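You operate a simulated robot arm through the tools that you are given. There is no shell and no other tool. Be economical: measure what you need, move in short steps, check, and stop when the job is done.

Carry out the task below with a simulated two-armed robot. There is one attempt and no reset: what you move stays moved.

JOB
Hold the white basket with grips on the steel table steady with one hand, lift the green pad out of it with the other and set it down on the steel table.

It is judged by the outcome, as a careful person would: the job done as asked, and still so three seconds after it is handed in. It fails if anything else is knocked over, pushed out of place, dropped, spilled or broken.

ROBOT AND FRAMES
Two 7-joint arms with two-finger parallel grippers on one trunk, on a base that drives. Base frame: it is fixed to the floor where the robot stands at the start and does not move with it; the origin is under the middle of the robot, x ahead of it, y to its left, z up. Lengths are in mm, angles in rad, forces in N, time in s.
The left shoulder is at the start at [60, 189, 1178], the right one opposite. With the tool pointing down near the work surface each hand reaches from about 100 to 640 mm from the robot's upright axis, wherever it stands, measured 20 degrees to its own side. Places, roughly: steel table [600, 500, 800]; white basket with grips (42x22x17 cm) [500, 0, 800]. Payload 3.43 kg a hand.
Tool frame (each hand has its own): the origin (TCP) lies between the finger pads and is the grasp point; the fingertips stand 30 mm ahead of it; z points along the fingers, y is the line along which they close. The gripper opens to 94 mm. The fingers are 28 mm wide and 10 mm thick; the gripper's body (50 by 96 mm) begins 55 mm behind the TCP.
Orientation is told as [roll, pitch, yaw] about the base's x, y, z axes, in that order, counted from this pose: with the fingers straight down and closing along the base's y, the tool's x points along the base's -x, its y along +y and its z along -z.

CONTROLS
- The arms move only by the tool play_rows. It takes "left_series", "right_series" or both (then of equal length, played together; a hand with none holds still); each is one flat list of numbers, 7 for each row, row after row: the finger opening in mm, from 0 to 94, then the shift along the base's x, y, z in mm, then the turn, a rotation vector about the base's x, y, z in rad. In form: [jaw, dx, dy, dz, rx, ry, rz, jaw, dx, dy, dz, rx, ry, rz, ...]. A call has 1 to 12 rows; each row is the pose to reach, as a shift and turn from the pose commanded when the call began. Rows are played at 5 a second. More than 50 mm and 0.15 rad between two rows, or a gripper value outside its range, and nothing of the call is played. A pose out of reach is approached as far as the arm can. The call stops where the force on the tool passes 40 N (or 10 N more than at its start, if that is more) or the arm is blocked; 0.2 s more then pass. Each finger travels about 153 mm/s and halts on what it meets, pressing with about 25 N; the grip force reading is that of the motor and also rises with nothing between the fingers. The clock runs only during rows and for 0.2 s after the last one: add rows that repeat a pose to give the fingers time. The reply holds the time, the measured pose of the TCP, the force on the tool along the base axes, the opening and the grip force, in the units named above and with some noise, with the torque about the TCP (base axes, N m) and any sound that the robot's microphone picked up.
- Cameras (640 x 400 px; columns grow to the right, rows downward): "scene" is now at [14.3, -14.1, 1724.4]; the picture's right is [-0.16, -0.99, 0.00], its down [-0.78, 0.13, -0.61] and it looks along [0.60, -0.10, -0.79] (base axes); focal length 276 px, centre (320, 200). "left" rides on the left gripper at [76, -14, -103] in its tool frame; the picture's right is [0.18, 0.98, 0.00], its down [-0.75, 0.14, -0.64] and it looks along [-0.63, 0.12, 0.77] (tool axes); focal length 243 px, centre (320, 200). "right" rides on the right gripper at [76, 14, -103] in its tool frame; the picture's right is [-0.18, 0.98, 0.00], its down [-0.75, -0.14, -0.64] and it looks along [-0.63, -0.12, 0.77] (tool axes); focal length 243 px, centre (320, 200). There is no depth. A picture from a camera that has moved, and an enlarged one, comes with that camera's place and axes in the base frame and with its lens.
- snapshot(camera): a new picture of that camera. It takes no simulated time.
- move_column(by): slides the trunk up (or, below 0, down) by that many mm; the arms and the scene camera ride with it, the base frame stays. It gives what a move gives, with no picture.
- base_move(legs): drives the robot by 1 to 6 legs, each [ahead, left, turn to the left] in mm, mm and rad, along the robot's own axes; the way and the turn of a leg run together, so that a leg with both is an arc; at most 1500 mm and 3.142 rad a leg. The arms and the cameras ride along, it lands a little off, and it stops where it bumps. It gives what a move gives.
- turn_head(pan, tilt): turns the head with the scene camera to pan (to the left, within 1.501 rad either way) and tilt (down, from -0.506 to 1.204), counted from straight ahead of the robot. It gives what a move gives.
- inspect(camera, box): a new picture of the part [left, top, right, bottom] of that camera's present view, enlarged. It takes no simulated time.
- finish_job(): hands the job in; it is judged then, once.

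Work in short steps. Places have to be worked out from the pictures, the camera data and where the tool is seen: move nearer, look again, correct. Check each grasp and each placing, and mend what went wrong. You have 120 turns and 108 pictures in all, those below and enlarged ones among them. Open the grippers and draw the arms clear of the work before you hand the job in, unless the task says otherwise; then end with one line.

The tools are called after ">>>" by a JSON object that holds its "api" and its "payload". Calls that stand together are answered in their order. play_rows: Moves the arms, as the interface text tells. Its arguments: {"type":"object","properties":{"left_series":{"type":"array","items":{"type":"number"}},"right_series":{"type":"array","items":{"type":"number"}}},"required":[]} The other tools are called the same way: move_column (by) slides the trunk up or down; base_move (legs) drives the base; turn_head (pan, tilt) turns the head that bears the scene camera; snapshot (camera) takes a picture; inspect (camera, box) takes an enlarged picture of a part of a camera's view; finish_job () hands the job in.

At the start:

```text
clock: 0.0
left_tcp_pos: [447.0, 209.7, 1104.8]
left_tool_rot: [0.0, 0.0, 0.0]
left_ft_force: [0.1, 0.1, -0.4]
left_moment: [0.02, -0.03, 0.04]
left_opening: 93.9
left_finger_force: 0.0
right_tcp_pos: [308.8, -161.9, 1130.3]
right_tool_rot: [-0.001, 0.0, -0.001]
right_ft_force: [-0.7, -0.1, -0.3]
right_moment: [0.0, 0.02, -0.03]
right_opening: 94.1
right_finger_force: 0.0
trunk travel left (down, up): [-850.0, 140.0]
robot x, y, heading: [1.3, 2.8, -0.004]
head pan, tilt: [-0.162, 0.918]
```

scene: 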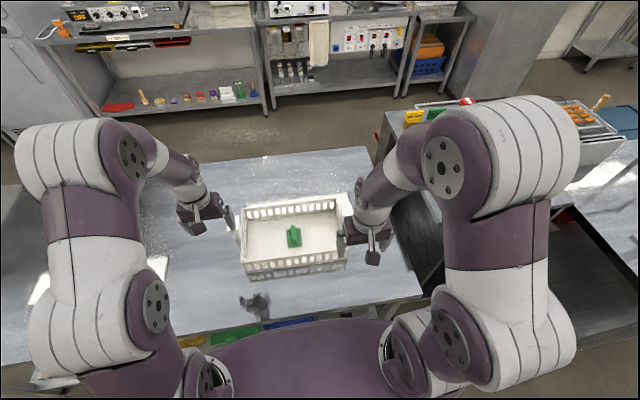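
right: 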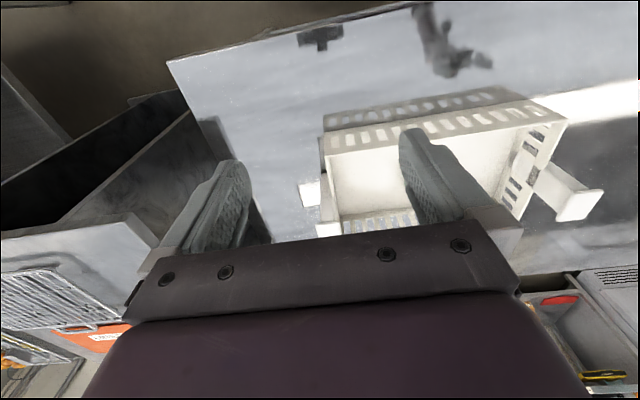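
left: 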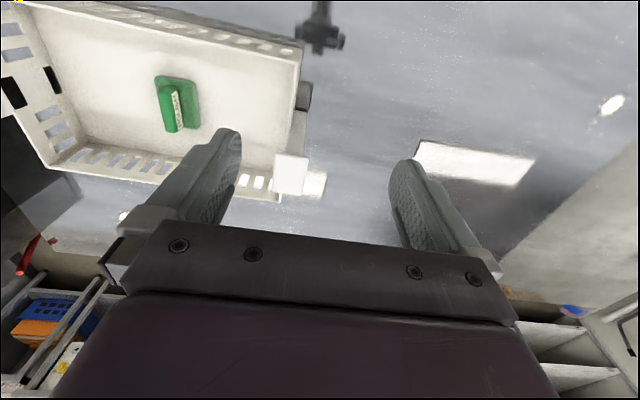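

The basket is in view with the green pad inside it. I'll look at it closer.

>>> {"api": "inspect", "payload": {"camera": "scene", "box": [200, 170, 400, 295]}}

>>> {"api": "inspect", "payload": {"camera": "left", "box": [0, 0, 340, 212]}}

```text
3.20 times, centred on (300, 232) of scene
camera zoom: at [14.3, -14.1, 1724.4], right [-0.16, -0.99, 0.0], down [-0.78, 0.13, -0.61], along [0.6, -0.1, -0.79], focal length 884 px, centre (384, 96)
```

zoom: 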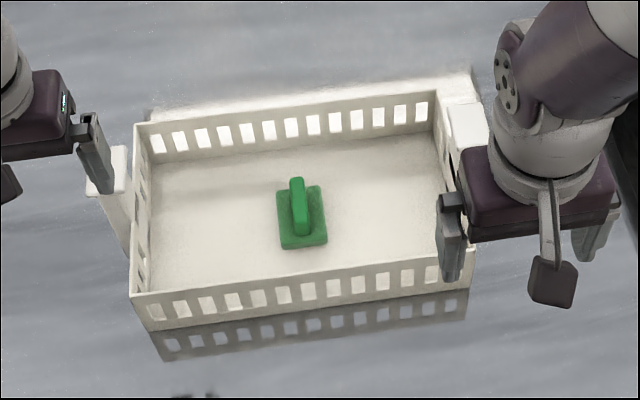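

```text
1.88 times, centred on (170, 106) of left
camera zoom: at [371.9, 194.7, 1207.3], right [-0.18, 0.98, 0.0], down [0.75, 0.14, 0.64], along [0.63, 0.12, -0.77], focal length 457 px, centre (602, 377)
```

zoom: 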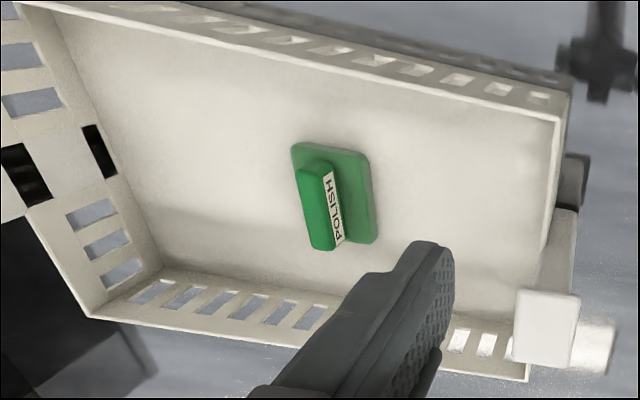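

The pad is a plate with a raised ridge, at about (541, 0). The basket's right grip is hidden by the right arm, so I'll move the right hand outward and look again.

>>> {"api": "play_rows", "payload": {"right_series": [94, 0, -45, 0, 0, 0, 0, 94, 0, -90, 0, 0, 0, 0, 94, 0, -135, 0, 0, 0, 0, 94, 0, -135, 0, 0, 0, 0]}}

>>> {"api": "snapshot", "payload": {"camera": "right"}}

>>> {"api": "inspect", "payload": {"camera": "scene", "box": [200, 170, 400, 295]}}

```text
clock: 1.0
left_tcp_pos: [446.6, 209.8, 1103.2]
left_tool_rot: [-0.001, 0.0, 0.0]
left_ft_force: [-0.5, -0.8, -1.3]
left_moment: [0.04, 0.01, -0.01]
left_opening: 93.9
left_finger_force: 0.0
right_tcp_pos: [308.3, -299.1, 1131.2]
right_tool_rot: [-0.001, 0.0, 0.001]
right_ft_force: [-1.0, 0.0, -0.3]
right_moment: [-0.03, 0.0, 0.02]
right_opening: 94.1
right_finger_force: 0.0
trunk travel left (down, up): [-850.0, 140.0]
robot x, y, heading: [-0.6, 1.2, 0.001]
head pan, tilt: [-0.162, 0.918]
```

```text
102 pictures are left
camera right: at [233.2, -282.8, 1235.6], right [0.18, 0.98, 0.0], down [0.75, -0.14, 0.64], along [0.63, -0.12, -0.77], focal length 243 px, centre (320, 200)
```

right: 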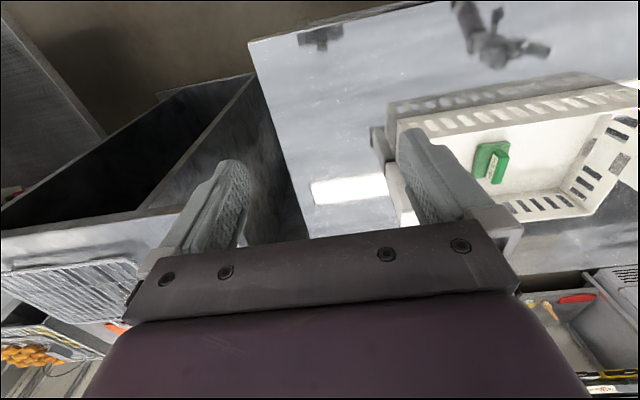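

```text
3.20 times, centred on (300, 232) of scene
camera zoom: at [14.0, -13.5, 1724.4], right [-0.16, -0.99, 0.0], down [-0.78, 0.13, -0.61], along [0.6, -0.1, -0.79], focal length 884 px, centre (384, 96)
```

zoom: 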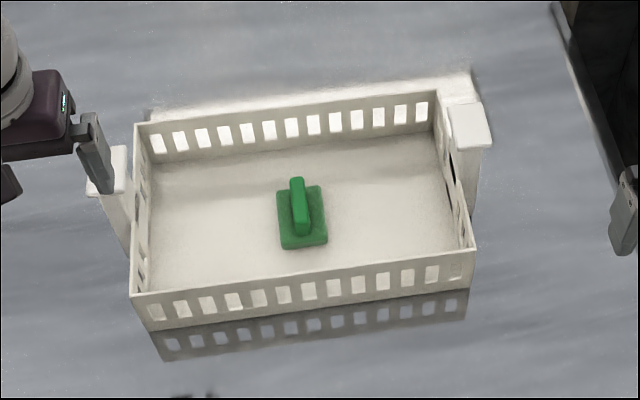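

The grips are posts outside each end wall with flat tabs on top. The right tab is near (540, -195, 955), so I'll bring the right hand closer while staying high.

>>> {"api": "play_rows", "payload": {"right_series": [94, 45, 5, 0, 0, 0, 0, 94, 90, 10, 0, 0, 0, 0, 94, 130, 15, 0, 0, 0, 0, 94, 130, 15, 0, 0, 0, 0]}}

>>> {"api": "snapshot", "payload": {"camera": "right"}}

```text
clock: 2.0
left_tcp_pos: [446.0, 208.0, 1104.0]
left_tool_rot: [0.0, 0.001, 0.0]
left_ft_force: [-0.5, -0.7, -0.2]
left_moment: [-0.04, 0.0, 0.0]
left_opening: 93.9
left_finger_force: 0.1
right_tcp_pos: [438.8, -285.0, 1131.6]
right_tool_rot: [-0.001, 0.001, 0.0]
right_ft_force: [0.0, 0.2, 0.1]
right_moment: [0.02, 0.0, 0.0]
right_opening: 94.1
right_finger_force: 0.1
trunk travel left (down, up): [-850.0, 140.0]
robot x, y, heading: [-0.9, -2.0, -0.001]
head pan, tilt: [-0.162, 0.918]
```

```text
100 pictures are left
camera right: at [363.1, -268.8, 1234.8], right [0.18, 0.98, 0.0], down [0.75, -0.14, 0.64], along [0.63, -0.12, -0.77], focal length 243 px, centre (320, 200)
```

right: 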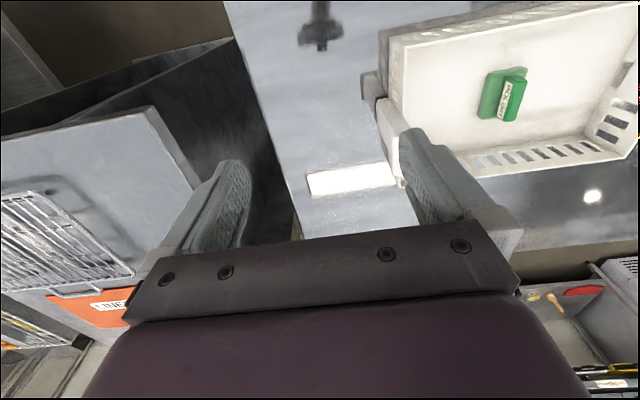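

I'll enlarge the grip region.

>>> {"api": "inspect", "payload": {"camera": "right", "box": [340, 50, 468, 130]}}

>>> {"api": "inspect", "payload": {"camera": "left", "box": [240, 50, 368, 210]}}

>>> {"api": "inspect", "payload": {"camera": "scene", "box": [325, 190, 375, 255]}}

```text
5.00 times, centred on (404, 90) of right
camera zoom: at [363.1, -268.8, 1234.8], right [0.18, 0.98, 0.0], down [0.75, -0.14, 0.64], along [0.63, -0.12, -0.77], focal length 1213 px, centre (-100, 750)
```

zoom: 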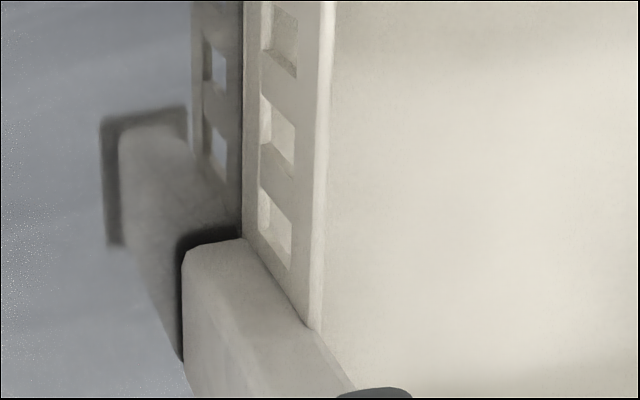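

```text
2.50 times, centred on (304, 130) of left
camera zoom: at [371.5, 194.5, 1207.5], right [-0.18, 0.98, 0.0], down [0.75, 0.14, 0.64], along [0.63, 0.12, -0.77], focal length 606 px, centre (360, 375)
```

zoom: 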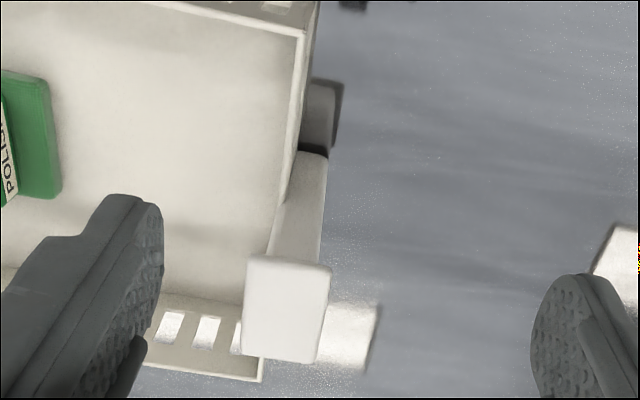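

```text
6.15 times, centred on (350, 222) of scene
camera zoom: at [13.6, -14.3, 1724.4], right [-0.16, -0.99, 0.0], down [-0.78, 0.13, -0.61], along [0.6, -0.1, -0.79], focal length 1701 px, centre (135, 62)
```

zoom: 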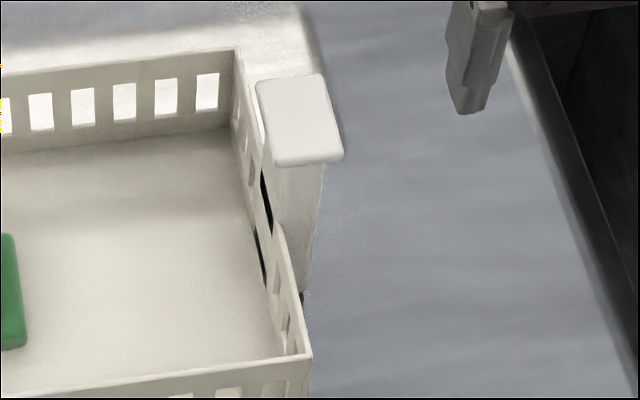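

The tab is roughly 35 mm (y) by 60 mm (x) and sits above the rim. I'll bring the right hand over it, still high.

>>> {"api": "play_rows", "payload": {"right_series": [94, 35, 30, -10, 0, 0, 0, 94, 70, 60, -20, 0, 0, 0, 94, 100, 88, -40, 0, 0, 0, 94, 100, 88, -40, 0, 0, 0]}}

>>> {"api": "snapshot", "payload": {"camera": "right"}}

>>> {"api": "inspect", "payload": {"camera": "scene", "box": [280, 150, 440, 250]}}

```text
clock: 3.0
left_tcp_pos: [446.7, 209.0, 1103.4]
left_tool_rot: [0.001, 0.0, 0.0]
left_ft_force: [0.0, -0.2, -0.6]
left_moment: [0.02, -0.02, 0.02]
left_opening: 94.0
left_finger_force: 0.1
right_tcp_pos: [538.2, -195.7, 1089.7]
right_tool_rot: [0.003, 0.0, 0.001]
right_ft_force: [0.7, 0.5, 0.4]
right_moment: [0.01, 0.01, 0.0]
right_opening: 93.9
right_finger_force: 0.0
trunk travel left (down, up): [-850.0, 140.0]
robot x, y, heading: [-0.5, 0.7, 0.003]
head pan, tilt: [-0.162, 0.918]
```

```text
96 pictures are left
camera right: at [462.1, -180.0, 1194.1], right [0.18, 0.98, 0.0], down [0.75, -0.14, 0.64], along [0.63, -0.12, -0.77], focal length 243 px, centre (320, 200)
```

right: 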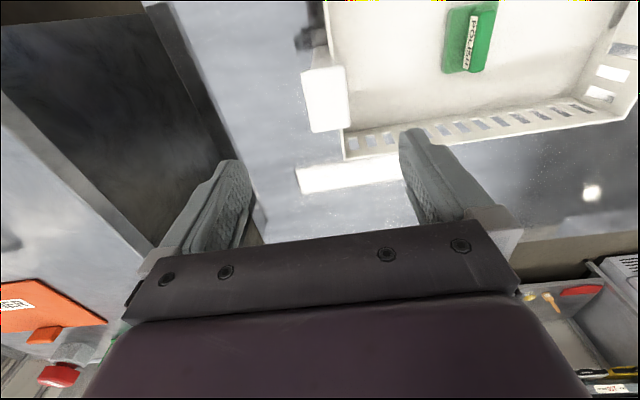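

```text
4.00 times, centred on (360, 200) of scene
camera zoom: at [13.7, -14.5, 1724.4], right [-0.16, -0.99, 0.0], down [-0.78, 0.13, -0.61], along [0.6, -0.1, -0.79], focal length 1106 px, centre (160, 200)
```

zoom: 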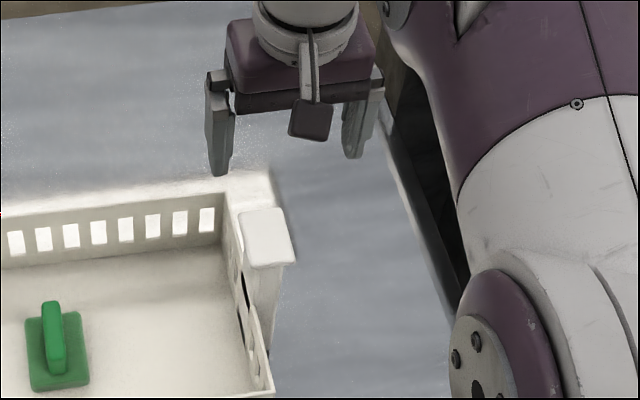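

Both views put the right tab at about (536, -191, 960). I'll descend straddling it and check before closing.

>>> {"api": "play_rows", "payload": {"right_series": [94, -1, 4, -40, 0, 0, 0, 94, -1, 4, -80, 0, 0, 0, 94, -1, 4, -105, 0, 0, 0, 94, -1, 4, -105, 0, 0, 0]}}

>>> {"api": "snapshot", "payload": {"camera": "right"}}

>>> {"api": "inspect", "payload": {"camera": "scene", "box": [280, 150, 440, 250]}}

```text
clock: 4.0
left_tcp_pos: [447.3, 209.9, 1104.0]
left_tool_rot: [0.001, 0.0, 0.003]
left_ft_force: [0.0, 0.4, 0.2]
left_moment: [0.0, 0.02, -0.01]
left_opening: 94.0
left_finger_force: 0.2
right_tcp_pos: [538.4, -190.8, 984.8]
right_tool_rot: [-0.001, -0.001, -0.003]
right_ft_force: [0.0, -0.2, 0.1]
right_moment: [0.03, 0.02, 0.0]
right_opening: 93.9
right_finger_force: 0.1
trunk travel left (down, up): [-850.0, 140.0]
robot x, y, heading: [2.0, 1.4, -0.002]
head pan, tilt: [-0.162, 0.918]
```

```text
94 pictures are left
camera right: at [461.9, -176.0, 1089.1], right [0.18, 0.98, 0.0], down [0.75, -0.14, 0.64], along [0.63, -0.12, -0.77], focal length 243 px, centre (320, 200)
```

right: 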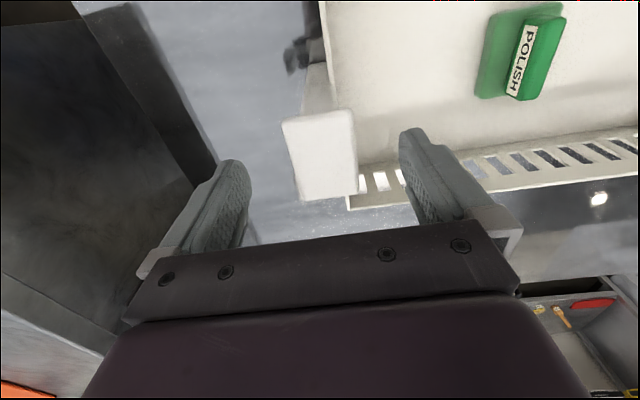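

```text
4.00 times, centred on (360, 200) of scene
camera zoom: at [14.4, -13.9, 1724.4], right [-0.16, -0.99, 0.0], down [-0.78, 0.13, -0.61], along [0.6, -0.1, -0.79], focal length 1106 px, centre (160, 200)
```

zoom: 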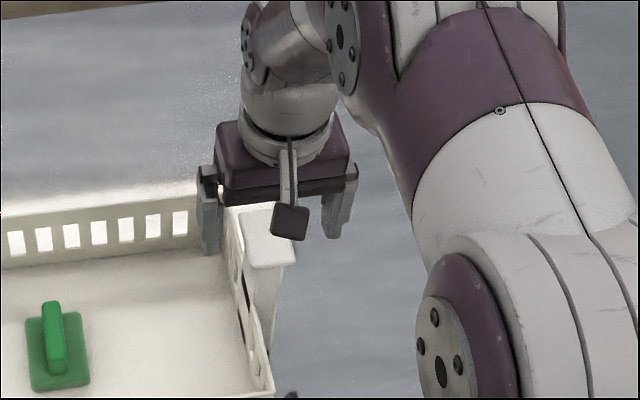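

The tab is centred between the fingers to within about 2 mm. I'll lower to z≈940, then close gently.

>>> {"api": "play_rows", "payload": {"right_series": [94, -3, 2, -25, 0, 0, 0, 94, -3, 2, -45, 0, 0, 0, 94, -3, 2, -45, 0, 0, 0]}}

>>> {"api": "snapshot", "payload": {"camera": "right"}}

>>> {"api": "inspect", "payload": {"camera": "scene", "box": [280, 150, 440, 250]}}

```text
clock: 4.8
left_tcp_pos: [446.4, 209.4, 1103.8]
left_tool_rot: [-0.001, -0.002, 0.0]
left_ft_force: [0.7, 0.6, 0.5]
left_moment: [0.0, 0.02, 0.0]
left_opening: 93.9
left_finger_force: 0.1
right_tcp_pos: [536.0, -188.7, 940.9]
right_tool_rot: [0.001, 0.001, -0.002]
right_ft_force: [0.7, 0.7, 0.9]
right_moment: [-0.01, -0.04, -0.03]
right_opening: 94.1
right_finger_force: 0.1
trunk travel left (down, up): [-850.0, 140.0]
robot x, y, heading: [0.2, -2.0, -0.0]
head pan, tilt: [-0.162, 0.918]
```

```text
92 pictures are left
camera right: at [459.8, -173.4, 1043.8], right [0.18, 0.98, 0.0], down [0.75, -0.14, 0.64], along [0.63, -0.12, -0.77], focal length 243 px, centre (320, 200)
```

right: 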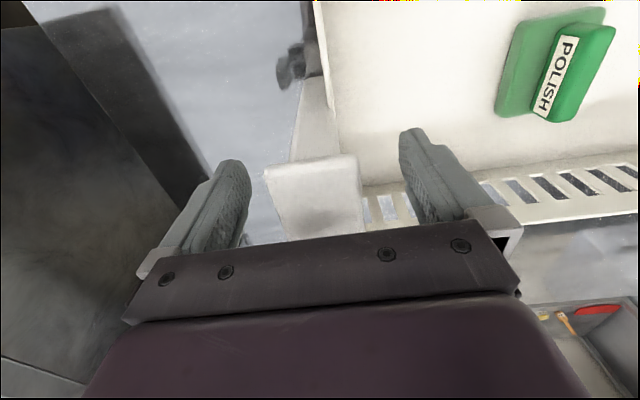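

```text
4.00 times, centred on (360, 200) of scene
camera zoom: at [13.7, -14.0, 1724.5], right [-0.16, -0.99, 0.0], down [-0.78, 0.13, -0.61], along [0.6, -0.1, -0.79], focal length 1106 px, centre (160, 200)
```

zoom: 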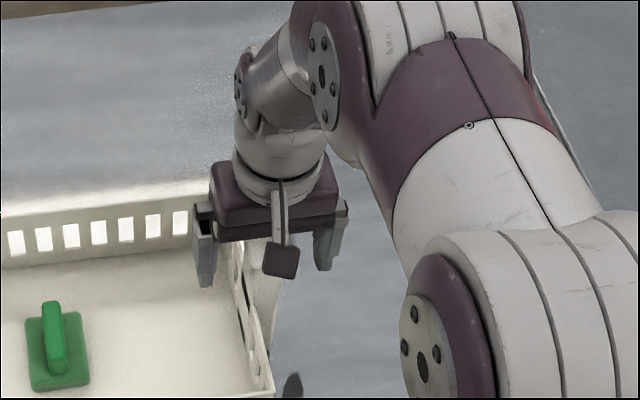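

The tab sits centred between the fingers, so I'll close on it in stages.

>>> {"api": "play_rows", "payload": {"right_series": [70, 0, 0, 0, 0, 0, 0, 55, 0, 0, 0, 0, 0, 0, 48, 0, 0, 0, 0, 0, 0, 42, 0, 0, 0, 0, 0, 0, 36, 0, 0, 0, 0, 0, 0, 30, 0, 0, 0, 0, 0, 0, 30, 0, 0, 0, 0, 0, 0]}}

>>> {"api": "snapshot", "payload": {"camera": "right"}}

>>> {"api": "snapshot", "payload": {"camera": "scene"}}

```text
clock: 6.4
left_tcp_pos: [447.1, 209.6, 1103.0]
left_tool_rot: [0.001, 0.0, 0.001]
left_ft_force: [0.1, -0.2, 0.8]
left_moment: [-0.03, 0.0, 0.01]
left_opening: 94.0
left_finger_force: 0.0
right_tcp_pos: [536.1, -189.1, 940.4]
right_tool_rot: [0.0, -0.001, 0.0]
right_ft_force: [1.0, 0.1, 1.3]
right_moment: [0.02, 0.05, -0.36]
right_opening: 44.2
right_finger_force: 25.1
trunk travel left (down, up): [-850.0, 140.0]
robot x, y, heading: [-2.6, 0.2, -0.002]
head pan, tilt: [-0.162, 0.918]
```

```text
90 pictures are left
camera right: at [460.1, -173.4, 1044.0], right [0.18, 0.98, 0.0], down [0.75, -0.14, 0.64], along [0.63, -0.12, -0.77], focal length 243 px, centre (320, 200)
```

right: 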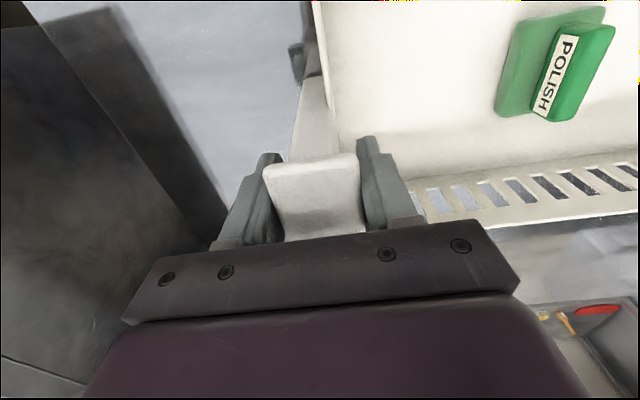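

```text
89 pictures are left
camera scene: at [14.3, -14.0, 1724.4], right [-0.16, -0.99, 0.0], down [-0.78, 0.13, -0.61], along [0.6, -0.1, -0.79], focal length 276 px, centre (320, 200)
```

scene: 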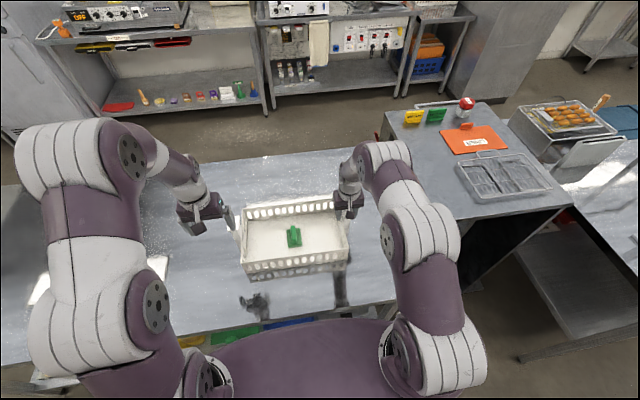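

The basket is held by its right grip: the jaws stopped at 44 mm with 25 N, and the basket hasn't shifted. Now I'll move the left hand above the pad.

>>> {"api": "play_rows", "payload": {"left_series": [94, 20, -42, 0, 0, 0, 0, 94, 38, -84, 0, 0, 0, 0, 94, 56, -126, 0, 0, 0, 0, 94, 74, -166, 0, 0, 0, 0, 94, 91, -206, 0, 0, 0, 0, 94, 91, -206, 0, 0, 0, 0]}}

>>> {"api": "snapshot", "payload": {"camera": "left"}}

>>> {"api": "snapshot", "payload": {"camera": "scene"}}

```text
clock: 7.8
left_tcp_pos: [538.3, 2.3, 1105.6]
left_tool_rot: [-0.001, 0.001, 0.0]
left_ft_force: [-0.1, 0.0, 0.2]
left_moment: [-0.02, -0.04, 0.0]
left_opening: 94.0
left_finger_force: 0.2
right_tcp_pos: [534.2, -188.8, 940.8]
right_tool_rot: [-0.001, -0.001, 0.0]
right_ft_force: [0.5, -1.9, 2.5]
right_moment: [0.05, 0.07, -0.12]
right_opening: 44.2
right_finger_force: 25.1
trunk travel left (down, up): [-850.0, 140.0]
robot x, y, heading: [-0.7, -0.5, -0.002]
head pan, tilt: [-0.162, 0.918]
```

```text
88 pictures are left
camera left: at [462.9, -11.2, 1208.8], right [-0.18, 0.98, 0.0], down [0.75, 0.14, 0.64], along [0.63, 0.12, -0.77], focal length 243 px, centre (320, 200)
```

left: 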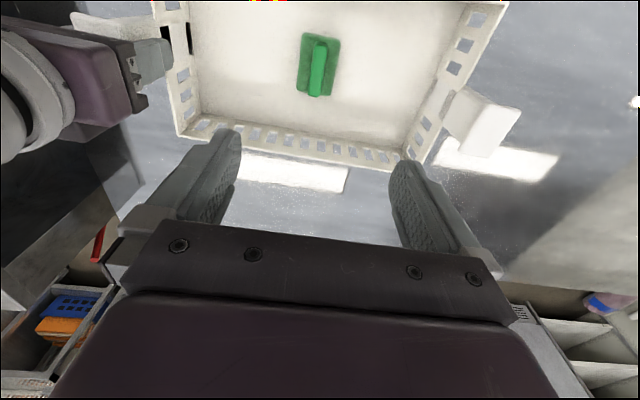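

```text
87 pictures are left
camera scene: at [14.2, -13.9, 1724.4], right [-0.16, -0.99, 0.0], down [-0.78, 0.13, -0.61], along [0.6, -0.1, -0.79], focal length 276 px, centre (320, 200)
```

scene: 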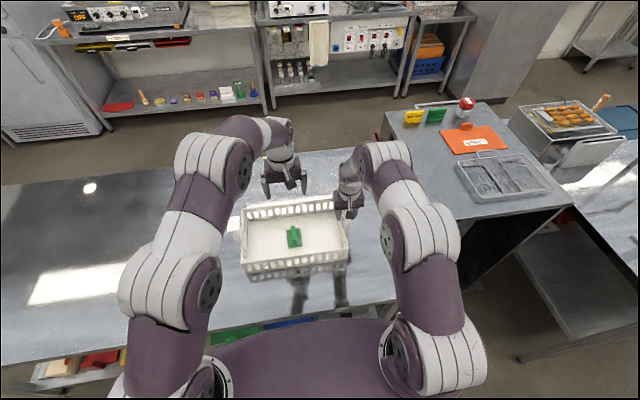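

>>> {"api": "inspect", "payload": {"camera": "left", "box": [270, 20, 366, 116]}}

>>> {"api": "inspect", "payload": {"camera": "scene", "box": [270, 215, 318, 260]}}

```text
4.17 times, centred on (318, 68) of left
camera zoom: at [462.9, -11.2, 1208.8], right [-0.18, 0.98, 0.0], down [0.75, 0.14, 0.64], along [0.63, 0.12, -0.77], focal length 1011 px, centre (328, 750)
```

zoom: 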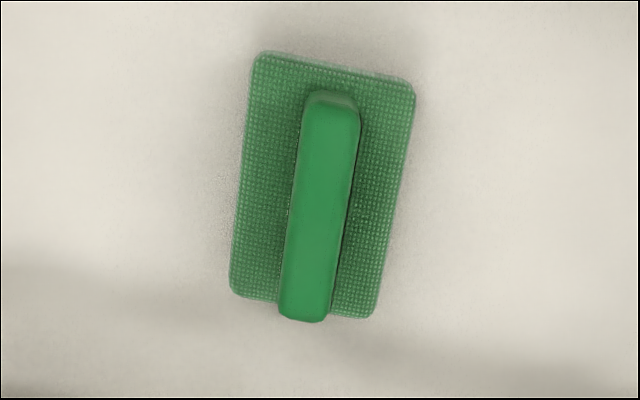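

```text
8.89 times, centred on (294, 238) of scene
camera zoom: at [14.2, -13.9, 1724.4], right [-0.16, -0.99, 0.0], down [-0.78, 0.13, -0.61], along [0.6, -0.1, -0.79], focal length 2457 px, centre (551, -133)
```

zoom: 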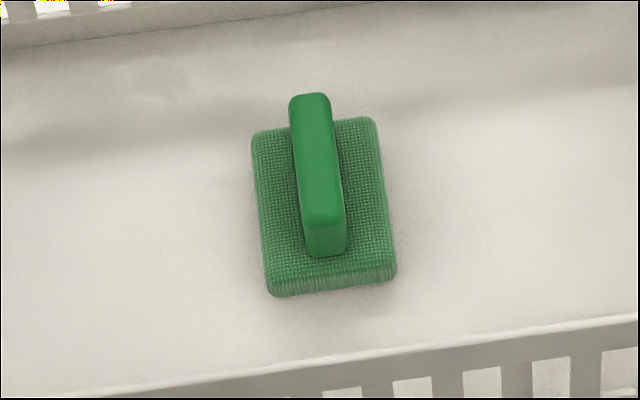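

The ridge is about 20 mm wide and 60 mm long, running nearly along x at (536, 0), with its top at z≈855. I'll descend partway and re-measure.

>>> {"api": "play_rows", "payload": {"left_series": [94, -1, -2, -45, 0, 0, 0.03, 94, -2, -3, -90, 0, 0, 0.03, 94, -2, -3, -135, 0, 0, 0.03, 94, -2, -3, -175, 0, 0, 0.03, 94, -2, -3, -175, 0, 0, 0.03]}}

>>> {"api": "snapshot", "payload": {"camera": "left"}}

>>> {"api": "inspect", "payload": {"camera": "scene", "box": [230, 185, 358, 265]}}

>>> {"api": "inspect", "payload": {"camera": "right", "box": [340, 0, 640, 188]}}

```text
clock: 9.0
left_tcp_pos: [536.9, 0.6, 929.8]
left_tool_rot: [-0.001, 0.001, 0.03]
left_ft_force: [0.4, 0.0, 0.1]
left_moment: [0.03, -0.04, 0.01]
left_opening: 94.1
left_finger_force: 0.0
right_tcp_pos: [535.9, -188.8, 940.5]
right_tool_rot: [0.0, -0.001, -0.001]
right_ft_force: [0.7, -0.7, 1.6]
right_moment: [-0.01, 0.31, 0.01]
right_opening: 44.4
right_finger_force: 25.2
trunk travel left (down, up): [-850.0, 140.0]
robot x, y, heading: [-2.6, -0.1, -0.0]
head pan, tilt: [-0.162, 0.918]
```

```text
84 pictures are left
camera left: at [462.7, -17.1, 1033.2], right [-0.21, 0.98, 0.0], down [0.75, 0.16, 0.64], along [0.63, 0.14, -0.77], focal length 243 px, centre (320, 200)
```

left: 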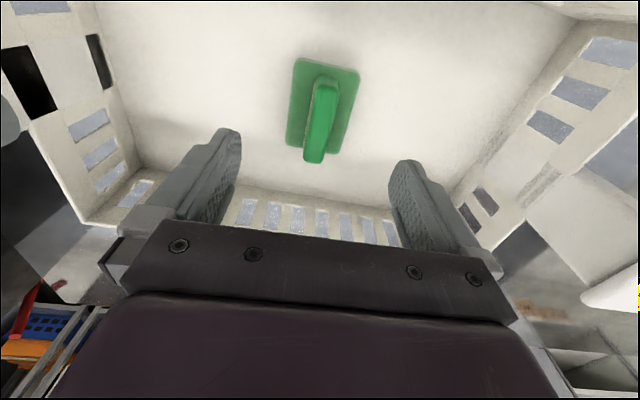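

```text
5.00 times, centred on (294, 225) of scene
camera zoom: at [14.4, -14.3, 1724.4], right [-0.16, -0.99, 0.0], down [-0.78, 0.13, -0.61], along [0.6, -0.1, -0.79], focal length 1382 px, centre (450, 75)
```

zoom: 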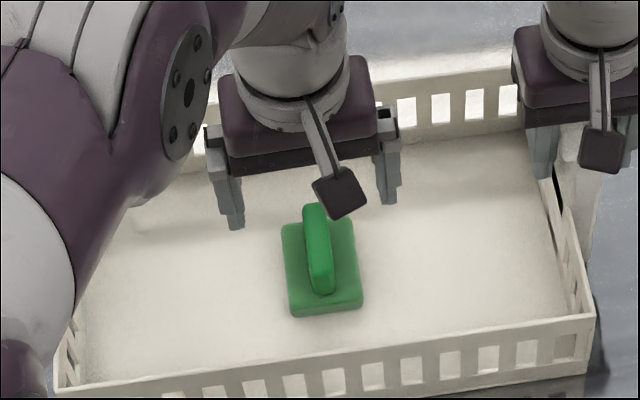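

```text
2.13 times, centred on (490, 94) of right
camera zoom: at [460.2, -173.6, 1043.9], right [0.18, 0.98, 0.0], down [0.75, -0.14, 0.64], along [0.63, -0.12, -0.77], focal length 516 px, centre (-42, 426)
```

zoom: 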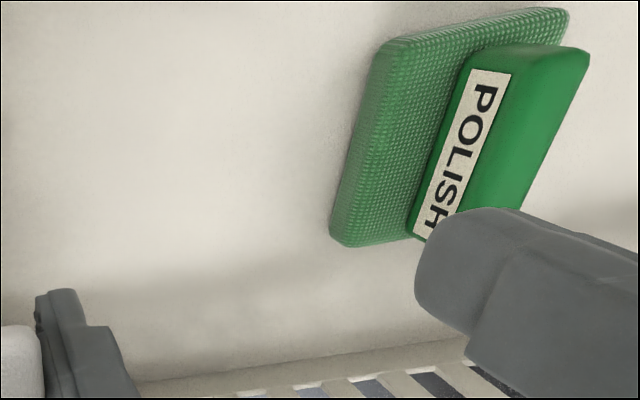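

Ridge top now comes out at z≈840, centred at (538, 0), in line with the hand. I'll lower to just above the plate and look.

>>> {"api": "play_rows", "payload": {"left_series": [94, 1, 0, -35, 0, 0, 0, 94, 1, 0, -68, 0, 0, 0, 94, 1, 0, -68, 0, 0, 0]}}

>>> {"api": "snapshot", "payload": {"camera": "left"}}

>>> {"api": "inspect", "payload": {"camera": "scene", "box": [230, 185, 358, 265]}}

>>> {"api": "inspect", "payload": {"camera": "right", "box": [340, 0, 640, 188]}}

```text
clock: 9.8
left_tcp_pos: [538.2, 0.1, 860.4]
left_tool_rot: [0.001, 0.001, 0.03]
left_ft_force: [0.2, 0.4, 0.1]
left_moment: [-0.02, -0.02, 0.01]
left_opening: 94.0
left_finger_force: 0.0
right_tcp_pos: [536.6, -189.4, 939.9]
right_tool_rot: [0.0, 0.0, 0.001]
right_ft_force: [0.7, -1.3, 1.5]
right_moment: [0.0, 0.19, -0.06]
right_opening: 44.2
right_finger_force: 24.9
trunk travel left (down, up): [-850.0, 140.0]
robot x, y, heading: [0.2, 3.5, 0.002]
head pan, tilt: [-0.162, 0.918]
```

```text
81 pictures are left
camera left: at [463.5, -17.1, 964.0], right [-0.21, 0.98, 0.0], down [0.75, 0.16, 0.64], along [0.63, 0.14, -0.77], focal length 243 px, centre (320, 200)
```

left: 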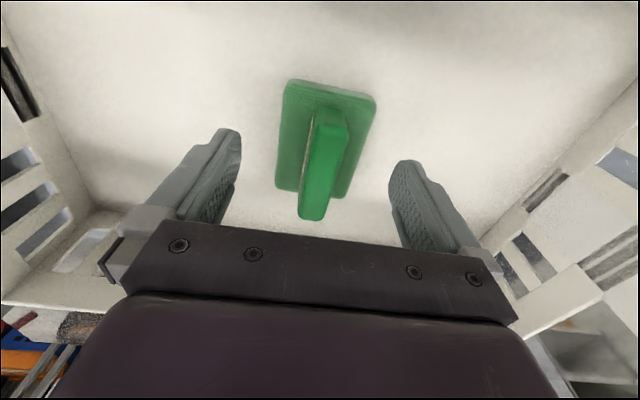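

```text
5.00 times, centred on (294, 225) of scene
camera zoom: at [14.3, -14.2, 1724.4], right [-0.16, -0.99, 0.0], down [-0.78, 0.13, -0.61], along [0.6, -0.1, -0.79], focal length 1382 px, centre (450, 75)
```

zoom: 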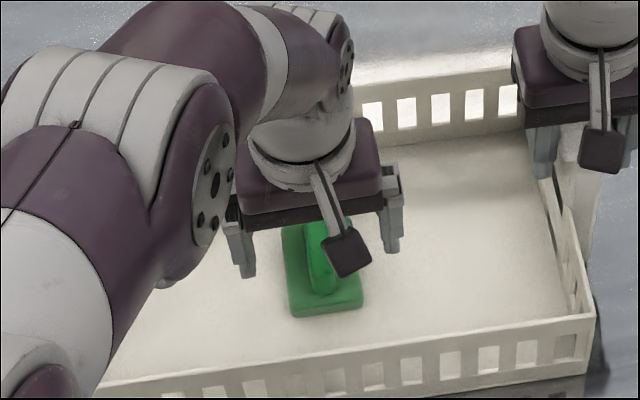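

```text
2.13 times, centred on (490, 94) of right
camera zoom: at [460.1, -173.5, 1043.9], right [0.18, 0.98, 0.0], down [0.75, -0.14, 0.64], along [0.63, -0.12, -0.77], focal length 516 px, centre (-42, 426)
```

zoom: 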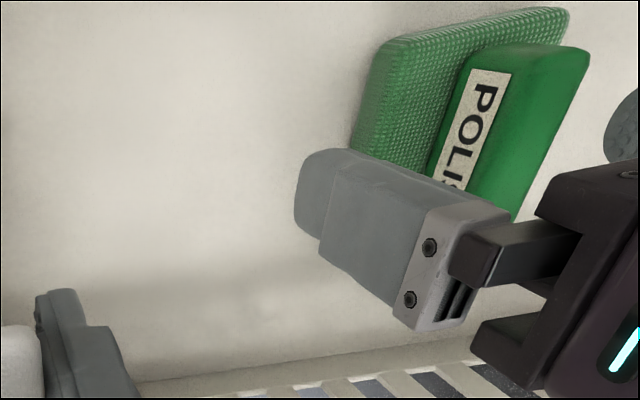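

The fingers flank the ridge with tips at about z 830. The plate top should be near 818 and the ridge top near 838. I'll go down another 8 mm and close.

>>> {"api": "play_rows", "payload": {"left_series": [94, 0, 0, -8, 0, 0, 0, 70, 0, 0, -8, 0, 0, 0, 50, 0, 0, -8, 0, 0, 0, 35, 0, 0, -8, 0, 0, 0, 25, 0, 0, -8, 0, 0, 0, 15, 0, 0, -8, 0, 0, 0, 5, 0, 0, -8, 0, 0, 0, 5, 0, 0, -8, 0, 0, 0]}}

>>> {"api": "snapshot", "payload": {"camera": "left"}}

>>> {"api": "inspect", "payload": {"camera": "right", "box": [340, 0, 640, 188]}}

```text
clock: 11.6
left_tcp_pos: [537.9, -0.1, 853.8]
left_tool_rot: [0.0, 0.0, 0.029]
left_ft_force: [0.4, 0.7, -0.1]
left_moment: [0.02, -0.01, 0.0]
left_opening: 54.3
left_finger_force: 24.7
right_tcp_pos: [535.7, -188.0, 939.0]
right_tool_rot: [-0.001, 0.0, -0.001]
right_ft_force: [1.1, -0.7, 1.5]
right_moment: [0.0, -0.05, -0.22]
right_opening: 44.2
right_finger_force: 25.2
trunk travel left (down, up): [-850.0, 140.0]
robot x, y, heading: [4.1, 1.4, 0.008]
head pan, tilt: [-0.162, 0.918]
```

```text
78 pictures are left
camera left: at [463.3, -17.1, 956.6], right [-0.21, 0.98, 0.0], down [0.75, 0.16, 0.64], along [0.63, 0.14, -0.77], focal length 243 px, centre (320, 200)
```

left: 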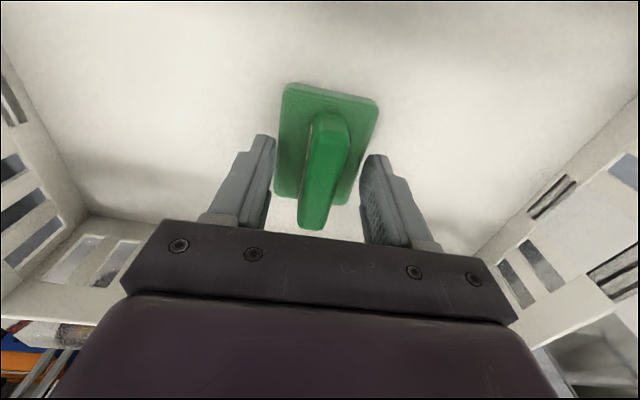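

```text
2.13 times, centred on (490, 94) of right
camera zoom: at [460.1, -173.5, 1043.9], right [0.18, 0.98, 0.0], down [0.75, -0.14, 0.64], along [0.63, -0.12, -0.77], focal length 516 px, centre (-42, 426)
```

zoom: 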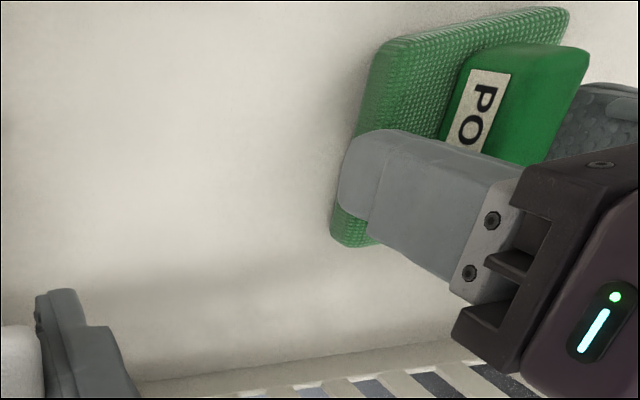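

The jaws stopped at 54 mm, which means they're on the plate edges, so the plate top is above z 823. I'll open, rise 12 mm and close on the ridge instead.

>>> {"api": "play_rows", "payload": {"left_series": [75, 0, 0, 0, 0, 0, 0, 75, 0, 0, 12, 0, 0, 0, 60, 0, 0, 12, 0, 0, 0, 45, 0, 0, 12, 0, 0, 0, 30, 0, 0, 12, 0, 0, 0, 20, 0, 0, 12, 0, 0, 0, 12, 0, 0, 12, 0, 0, 0, 5, 0, 0, 12, 0, 0, 0, 5, 0, 0, 12, 0, 0, 0]}}

>>> {"api": "snapshot", "payload": {"camera": "left"}}

>>> {"api": "inspect", "payload": {"camera": "right", "box": [340, 0, 640, 188]}}

```text
clock: 13.6
left_tcp_pos: [538.2, -0.7, 866.0]
left_tool_rot: [0.0, 0.0, 0.03]
left_ft_force: [0.0, -0.1, 0.5]
left_moment: [0.02, 0.0, 0.02]
left_opening: 17.0
left_finger_force: 25.0
right_tcp_pos: [534.5, -189.6, 940.1]
right_tool_rot: [0.0, 0.001, -0.002]
right_ft_force: [0.9, -0.7, 1.4]
right_moment: [0.06, 0.03, -0.19]
right_opening: 44.4
right_finger_force: 25.2
trunk travel left (down, up): [-850.0, 140.0]
robot x, y, heading: [-4.3, 2.3, 0.003]
head pan, tilt: [-0.162, 0.918]
```

```text
76 pictures are left
camera left: at [462.9, -17.3, 969.4], right [-0.21, 0.98, 0.0], down [0.75, 0.16, 0.64], along [0.63, 0.14, -0.77], focal length 243 px, centre (320, 200)
```

left: 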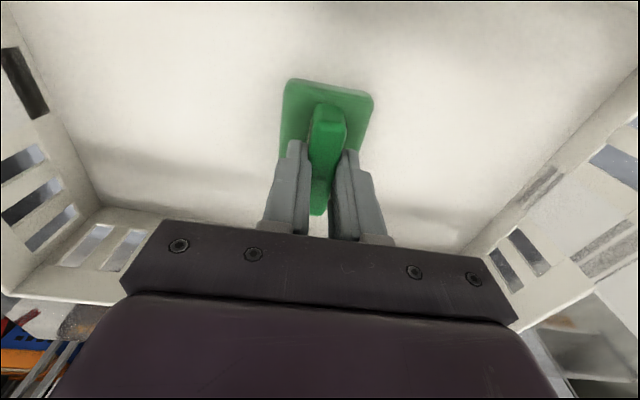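

```text
2.13 times, centred on (490, 94) of right
camera zoom: at [460.1, -173.5, 1043.9], right [0.18, 0.98, 0.0], down [0.75, -0.14, 0.64], along [0.63, -0.12, -0.77], focal length 516 px, centre (-42, 426)
```

zoom: 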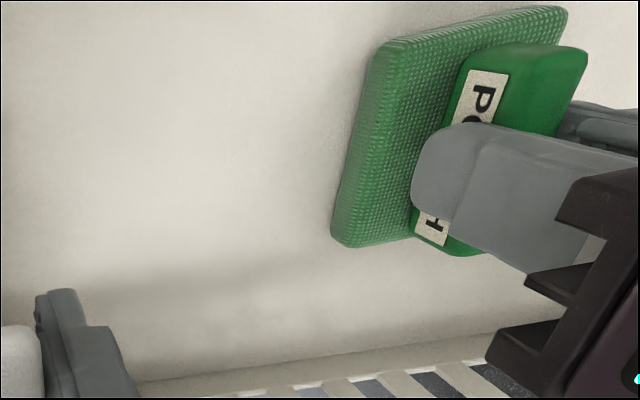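

The jaws hold the ridge at 17 mm and 25 N. I'll lift a little and check that the pad comes along.

>>> {"api": "play_rows", "payload": {"left_series": [5, 0, 0, 15, 0, 0, 0, 5, 0, 0, 30, 0, 0, 0, 5, 0, 0, 30, 0, 0, 0]}}

>>> {"api": "snapshot", "payload": {"camera": "left"}}

>>> {"api": "inspect", "payload": {"camera": "right", "box": [340, 0, 640, 188]}}

```text
clock: 14.4
left_tcp_pos: [536.3, 1.6, 894.3]
left_tool_rot: [-0.001, 0.0, 0.03]
left_ft_force: [1.3, -0.5, -1.6]
left_moment: [0.01, 0.07, 0.03]
left_opening: 16.9
left_finger_force: 25.1
right_tcp_pos: [534.9, -188.8, 941.5]
right_tool_rot: [0.0, 0.0, -0.001]
right_ft_force: [0.0, 0.0, 1.5]
right_moment: [0.01, -0.09, -0.17]
right_opening: 44.3
right_finger_force: 24.9
trunk travel left (down, up): [-850.0, 140.0]
robot x, y, heading: [2.1, 0.2, 0.002]
head pan, tilt: [-0.162, 0.918]
```

```text
74 pictures are left
camera left: at [462.2, -16.2, 998.2], right [-0.21, 0.98, 0.0], down [0.75, 0.16, 0.64], along [0.63, 0.14, -0.77], focal length 243 px, centre (320, 200)
```

left: 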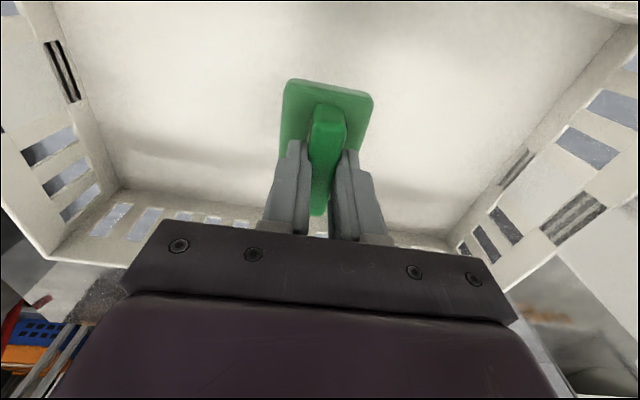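

```text
2.13 times, centred on (490, 94) of right
camera zoom: at [460.0, -173.5, 1043.9], right [0.18, 0.98, 0.0], down [0.75, -0.14, 0.64], along [0.63, -0.12, -0.77], focal length 516 px, centre (-42, 426)
```

zoom: 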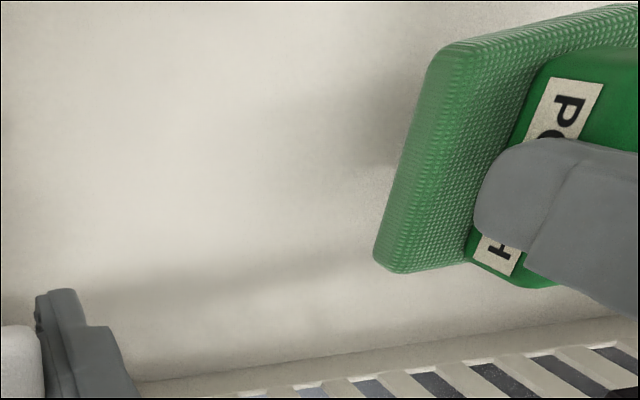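

The pad is held and lifting. I'll raise it well above the rim and the left grip.

>>> {"api": "play_rows", "payload": {"left_series": [5, 0, 0, 40, 0, 0, 0, 5, 0, 0, 80, 0, 0, 0, 5, 0, 0, 120, 0, 0, 0, 5, 0, 0, 160, 0, 0, 0, 5, 0, 0, 185, 0, 0, 0, 5, 0, 0, 185, 0, 0, 0]}}

>>> {"api": "snapshot", "payload": {"camera": "scene"}}

```text
clock: 15.8
left_tcp_pos: [536.4, 1.2, 1080.8]
left_tool_rot: [0.001, 0.0, 0.03]
left_ft_force: [0.4, 0.7, -0.4]
left_moment: [0.01, 0.01, 0.01]
left_opening: 16.9
left_finger_force: 25.2
right_tcp_pos: [535.7, -189.0, 940.0]
right_tool_rot: [0.0, -0.001, 0.0]
right_ft_force: [-0.7, -0.9, 0.8]
right_moment: [0.03, -0.22, -0.18]
right_opening: 44.2
right_finger_force: 25.0
trunk travel left (down, up): [-850.0, 140.0]
robot x, y, heading: [1.2, 0.4, 0.003]
head pan, tilt: [-0.162, 0.918]
```

```text
72 pictures are left
camera scene: at [14.0, -14.2, 1724.4], right [-0.16, -0.99, 0.0], down [-0.78, 0.13, -0.61], along [0.6, -0.1, -0.79], focal length 276 px, centre (320, 200)
```

scene: 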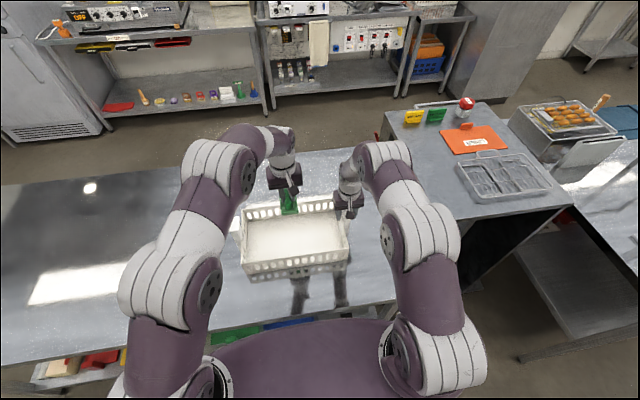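

The table left of the basket is clear. I'll carry the pad over the left grip to about (465, 335).

>>> {"api": "play_rows", "payload": {"left_series": [5, 0, 40, 0, 0, 0, 0, 5, -10, 85, 0, 0, 0, 0, 5, -20, 130, 0, 0, 0, 0, 5, -30, 175, 0, 0, 0, 0, 5, -40, 220, 0, 0, 0, 0, 5, -50, 260, 0, 0, 0, 0, 5, -60, 300, 0, 0, 0, 0, 5, -70, 335, 0, 0, 0, 0, 5, -70, 335, 0, 0, 0, 0]}}

>>> {"api": "snapshot", "payload": {"camera": "left"}}

>>> {"api": "snapshot", "payload": {"camera": "scene"}}

```text
clock: 17.8
left_tcp_pos: [465.0, 337.8, 1080.8]
left_tool_rot: [0.0, 0.0, 0.03]
left_ft_force: [-0.2, -1.3, -0.7]
left_moment: [0.01, -0.03, 0.01]
left_opening: 16.8
left_finger_force: 25.6
right_tcp_pos: [536.7, -189.3, 939.6]
right_tool_rot: [0.002, -0.001, -0.001]
right_ft_force: [-0.2, 0.5, 0.3]
right_moment: [-0.4, 0.03, 0.01]
right_opening: 44.3
right_finger_force: 25.4
trunk travel left (down, up): [-850.0, 140.0]
robot x, y, heading: [0.6, 0.2, -0.003]
head pan, tilt: [-0.162, 0.918]
```

```text
71 pictures are left
camera left: at [391.5, 319.9, 1183.8], right [-0.21, 0.98, 0.0], down [0.75, 0.16, 0.64], along [0.63, 0.14, -0.77], focal length 243 px, centre (320, 200)
```

left: 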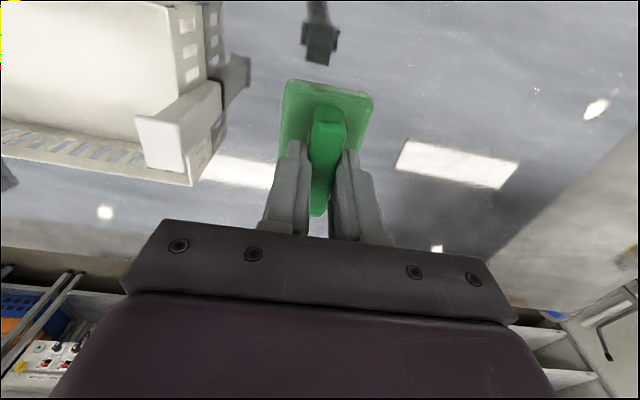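

```text
70 pictures are left
camera scene: at [14.3, -14.3, 1724.4], right [-0.16, -0.99, 0.0], down [-0.78, 0.13, -0.61], along [0.6, -0.1, -0.79], focal length 276 px, centre (320, 200)
```

scene: 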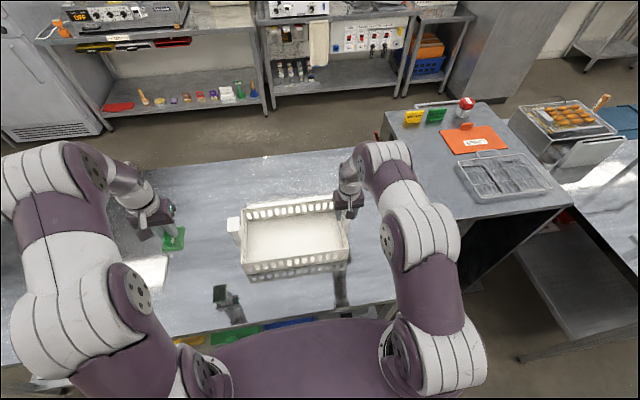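

There's clear table below, so I'll lower to z≈880.

>>> {"api": "play_rows", "payload": {"left_series": [5, 0, 0, -40, 0, 0, 0, 5, 0, 0, -80, 0, 0, 0, 5, 0, 0, -120, 0, 0, 0, 5, 0, 0, -160, 0, 0, 0, 5, 0, 0, -200, 0, 0, 0, 5, 0, 0, -200, 0, 0, 0]}}

>>> {"api": "play_rows", "payload": {"left_series": [5, 0, 0, -4, 0, 0, 0, 5, 0, 0, -8, 0, 0, 0, 5, 0, 0, -11, 0, 0, 0, 5, 0, 0, -14, 0, 0, 0, 5, 0, 0, -14, 0, 0, 0]}}

>>> {"api": "snapshot", "payload": {"camera": "left"}}

>>> {"api": "inspect", "payload": {"camera": "scene", "box": [110, 180, 238, 290]}}

```text
clock: 19.2
left_tcp_pos: [465.7, 337.1, 876.9]
left_tool_rot: [-0.001, 0.0, 0.029]
left_ft_force: [-1.1, -1.5, -0.5]
left_moment: [0.02, -0.01, 0.05]
left_opening: 17.3
left_finger_force: 24.8
right_tcp_pos: [536.3, -188.4, 940.4]
right_tool_rot: [0.002, 0.001, 0.001]
right_ft_force: [0.2, 0.4, -0.1]
right_moment: [-0.14, 0.2, -0.1]
right_opening: 44.2
right_finger_force: 25.1
trunk travel left (down, up): [-850.0, 140.0]
robot x, y, heading: [2.9, -1.9, -0.007]
head pan, tilt: [-0.162, 0.918]
```

```text
clock: 20.4
left_tcp_pos: [467.7, 336.2, 865.9]
left_tool_rot: [0.0, 0.0, 0.03]
left_ft_force: [0.2, -0.2, -0.2]
left_moment: [0.01, 0.02, 0.01]
left_opening: 16.8
left_finger_force: 25.0
right_tcp_pos: [535.9, -188.1, 939.2]
right_tool_rot: [-0.001, 0.001, 0.001]
right_ft_force: [0.9, 1.1, -0.1]
right_moment: [-0.01, 0.01, -0.1]
right_opening: 44.5
right_finger_force: 25.2
trunk travel left (down, up): [-850.0, 140.0]
robot x, y, heading: [2.0, -0.3, 0.003]
head pan, tilt: [-0.162, 0.918]
```

```text
69 pictures are left
camera left: at [392.4, 318.7, 969.0], right [-0.21, 0.98, 0.0], down [0.75, 0.16, 0.64], along [0.63, 0.14, -0.77], focal length 243 px, centre (320, 200)
```

left: 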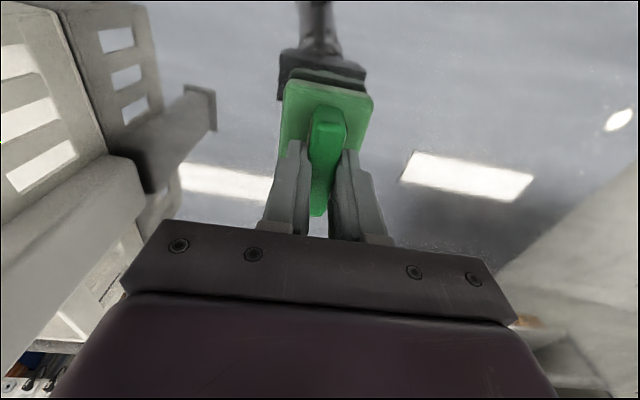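

```text
3.64 times, centred on (174, 235) of scene
camera zoom: at [14.6, -13.8, 1724.4], right [-0.16, -0.99, 0.0], down [-0.78, 0.13, -0.61], along [0.6, -0.1, -0.79], focal length 1005 px, centre (851, 73)
```

zoom: 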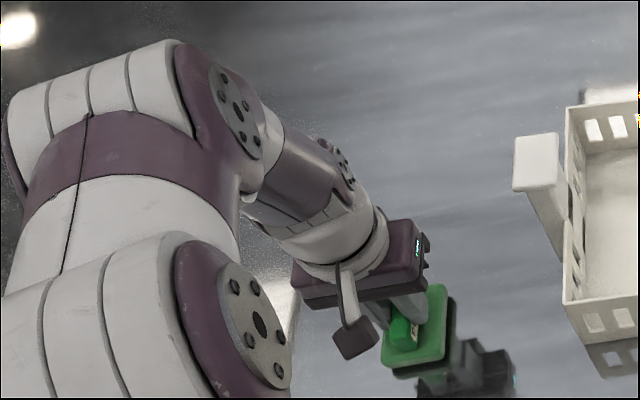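

The pad and its reflection are nearly touching. I'll creep down and watch for contact force.

>>> {"api": "play_rows", "payload": {"left_series": [5, 0, 0, -1.5, 0, 0, 0, 5, 0, 0, -3, 0, 0, 0, 5, 0, 0, -4.5, 0, 0, 0, 5, 0, 0, -4.5, 0, 0, 0]}}

>>> {"api": "snapshot", "payload": {"camera": "left"}}

```text
clock: 21.4
left_tcp_pos: [467.3, 335.8, 861.8]
left_tool_rot: [-0.001, 0.0, 0.029]
left_ft_force: [0.6, -0.5, -0.3]
left_moment: [0.01, 0.0, 0.0]
left_opening: 16.9
left_finger_force: 25.3
right_tcp_pos: [535.8, -188.8, 940.0]
right_tool_rot: [0.0, -0.001, 0.0]
right_ft_force: [1.0, 0.7, 1.0]
right_moment: [-0.02, 0.01, -0.08]
right_opening: 44.1
right_finger_force: 25.3
trunk travel left (down, up): [-850.0, 140.0]
robot x, y, heading: [-1.0, 0.6, -0.005]
head pan, tilt: [-0.162, 0.918]
```

```text
67 pictures are left
camera left: at [392.1, 318.5, 965.0], right [-0.21, 0.98, 0.0], down [0.75, 0.16, 0.64], along [0.63, 0.14, -0.77], focal length 243 px, centre (320, 200)
```

left: 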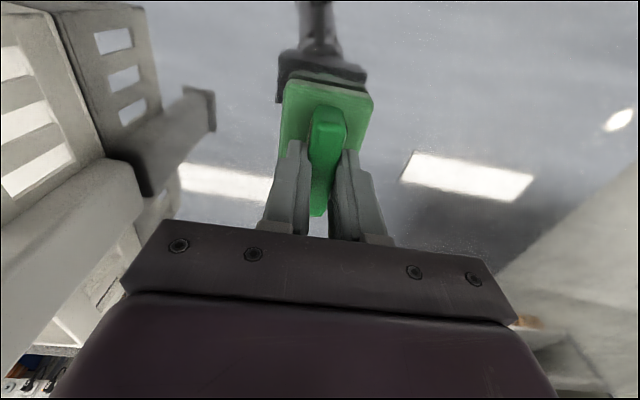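

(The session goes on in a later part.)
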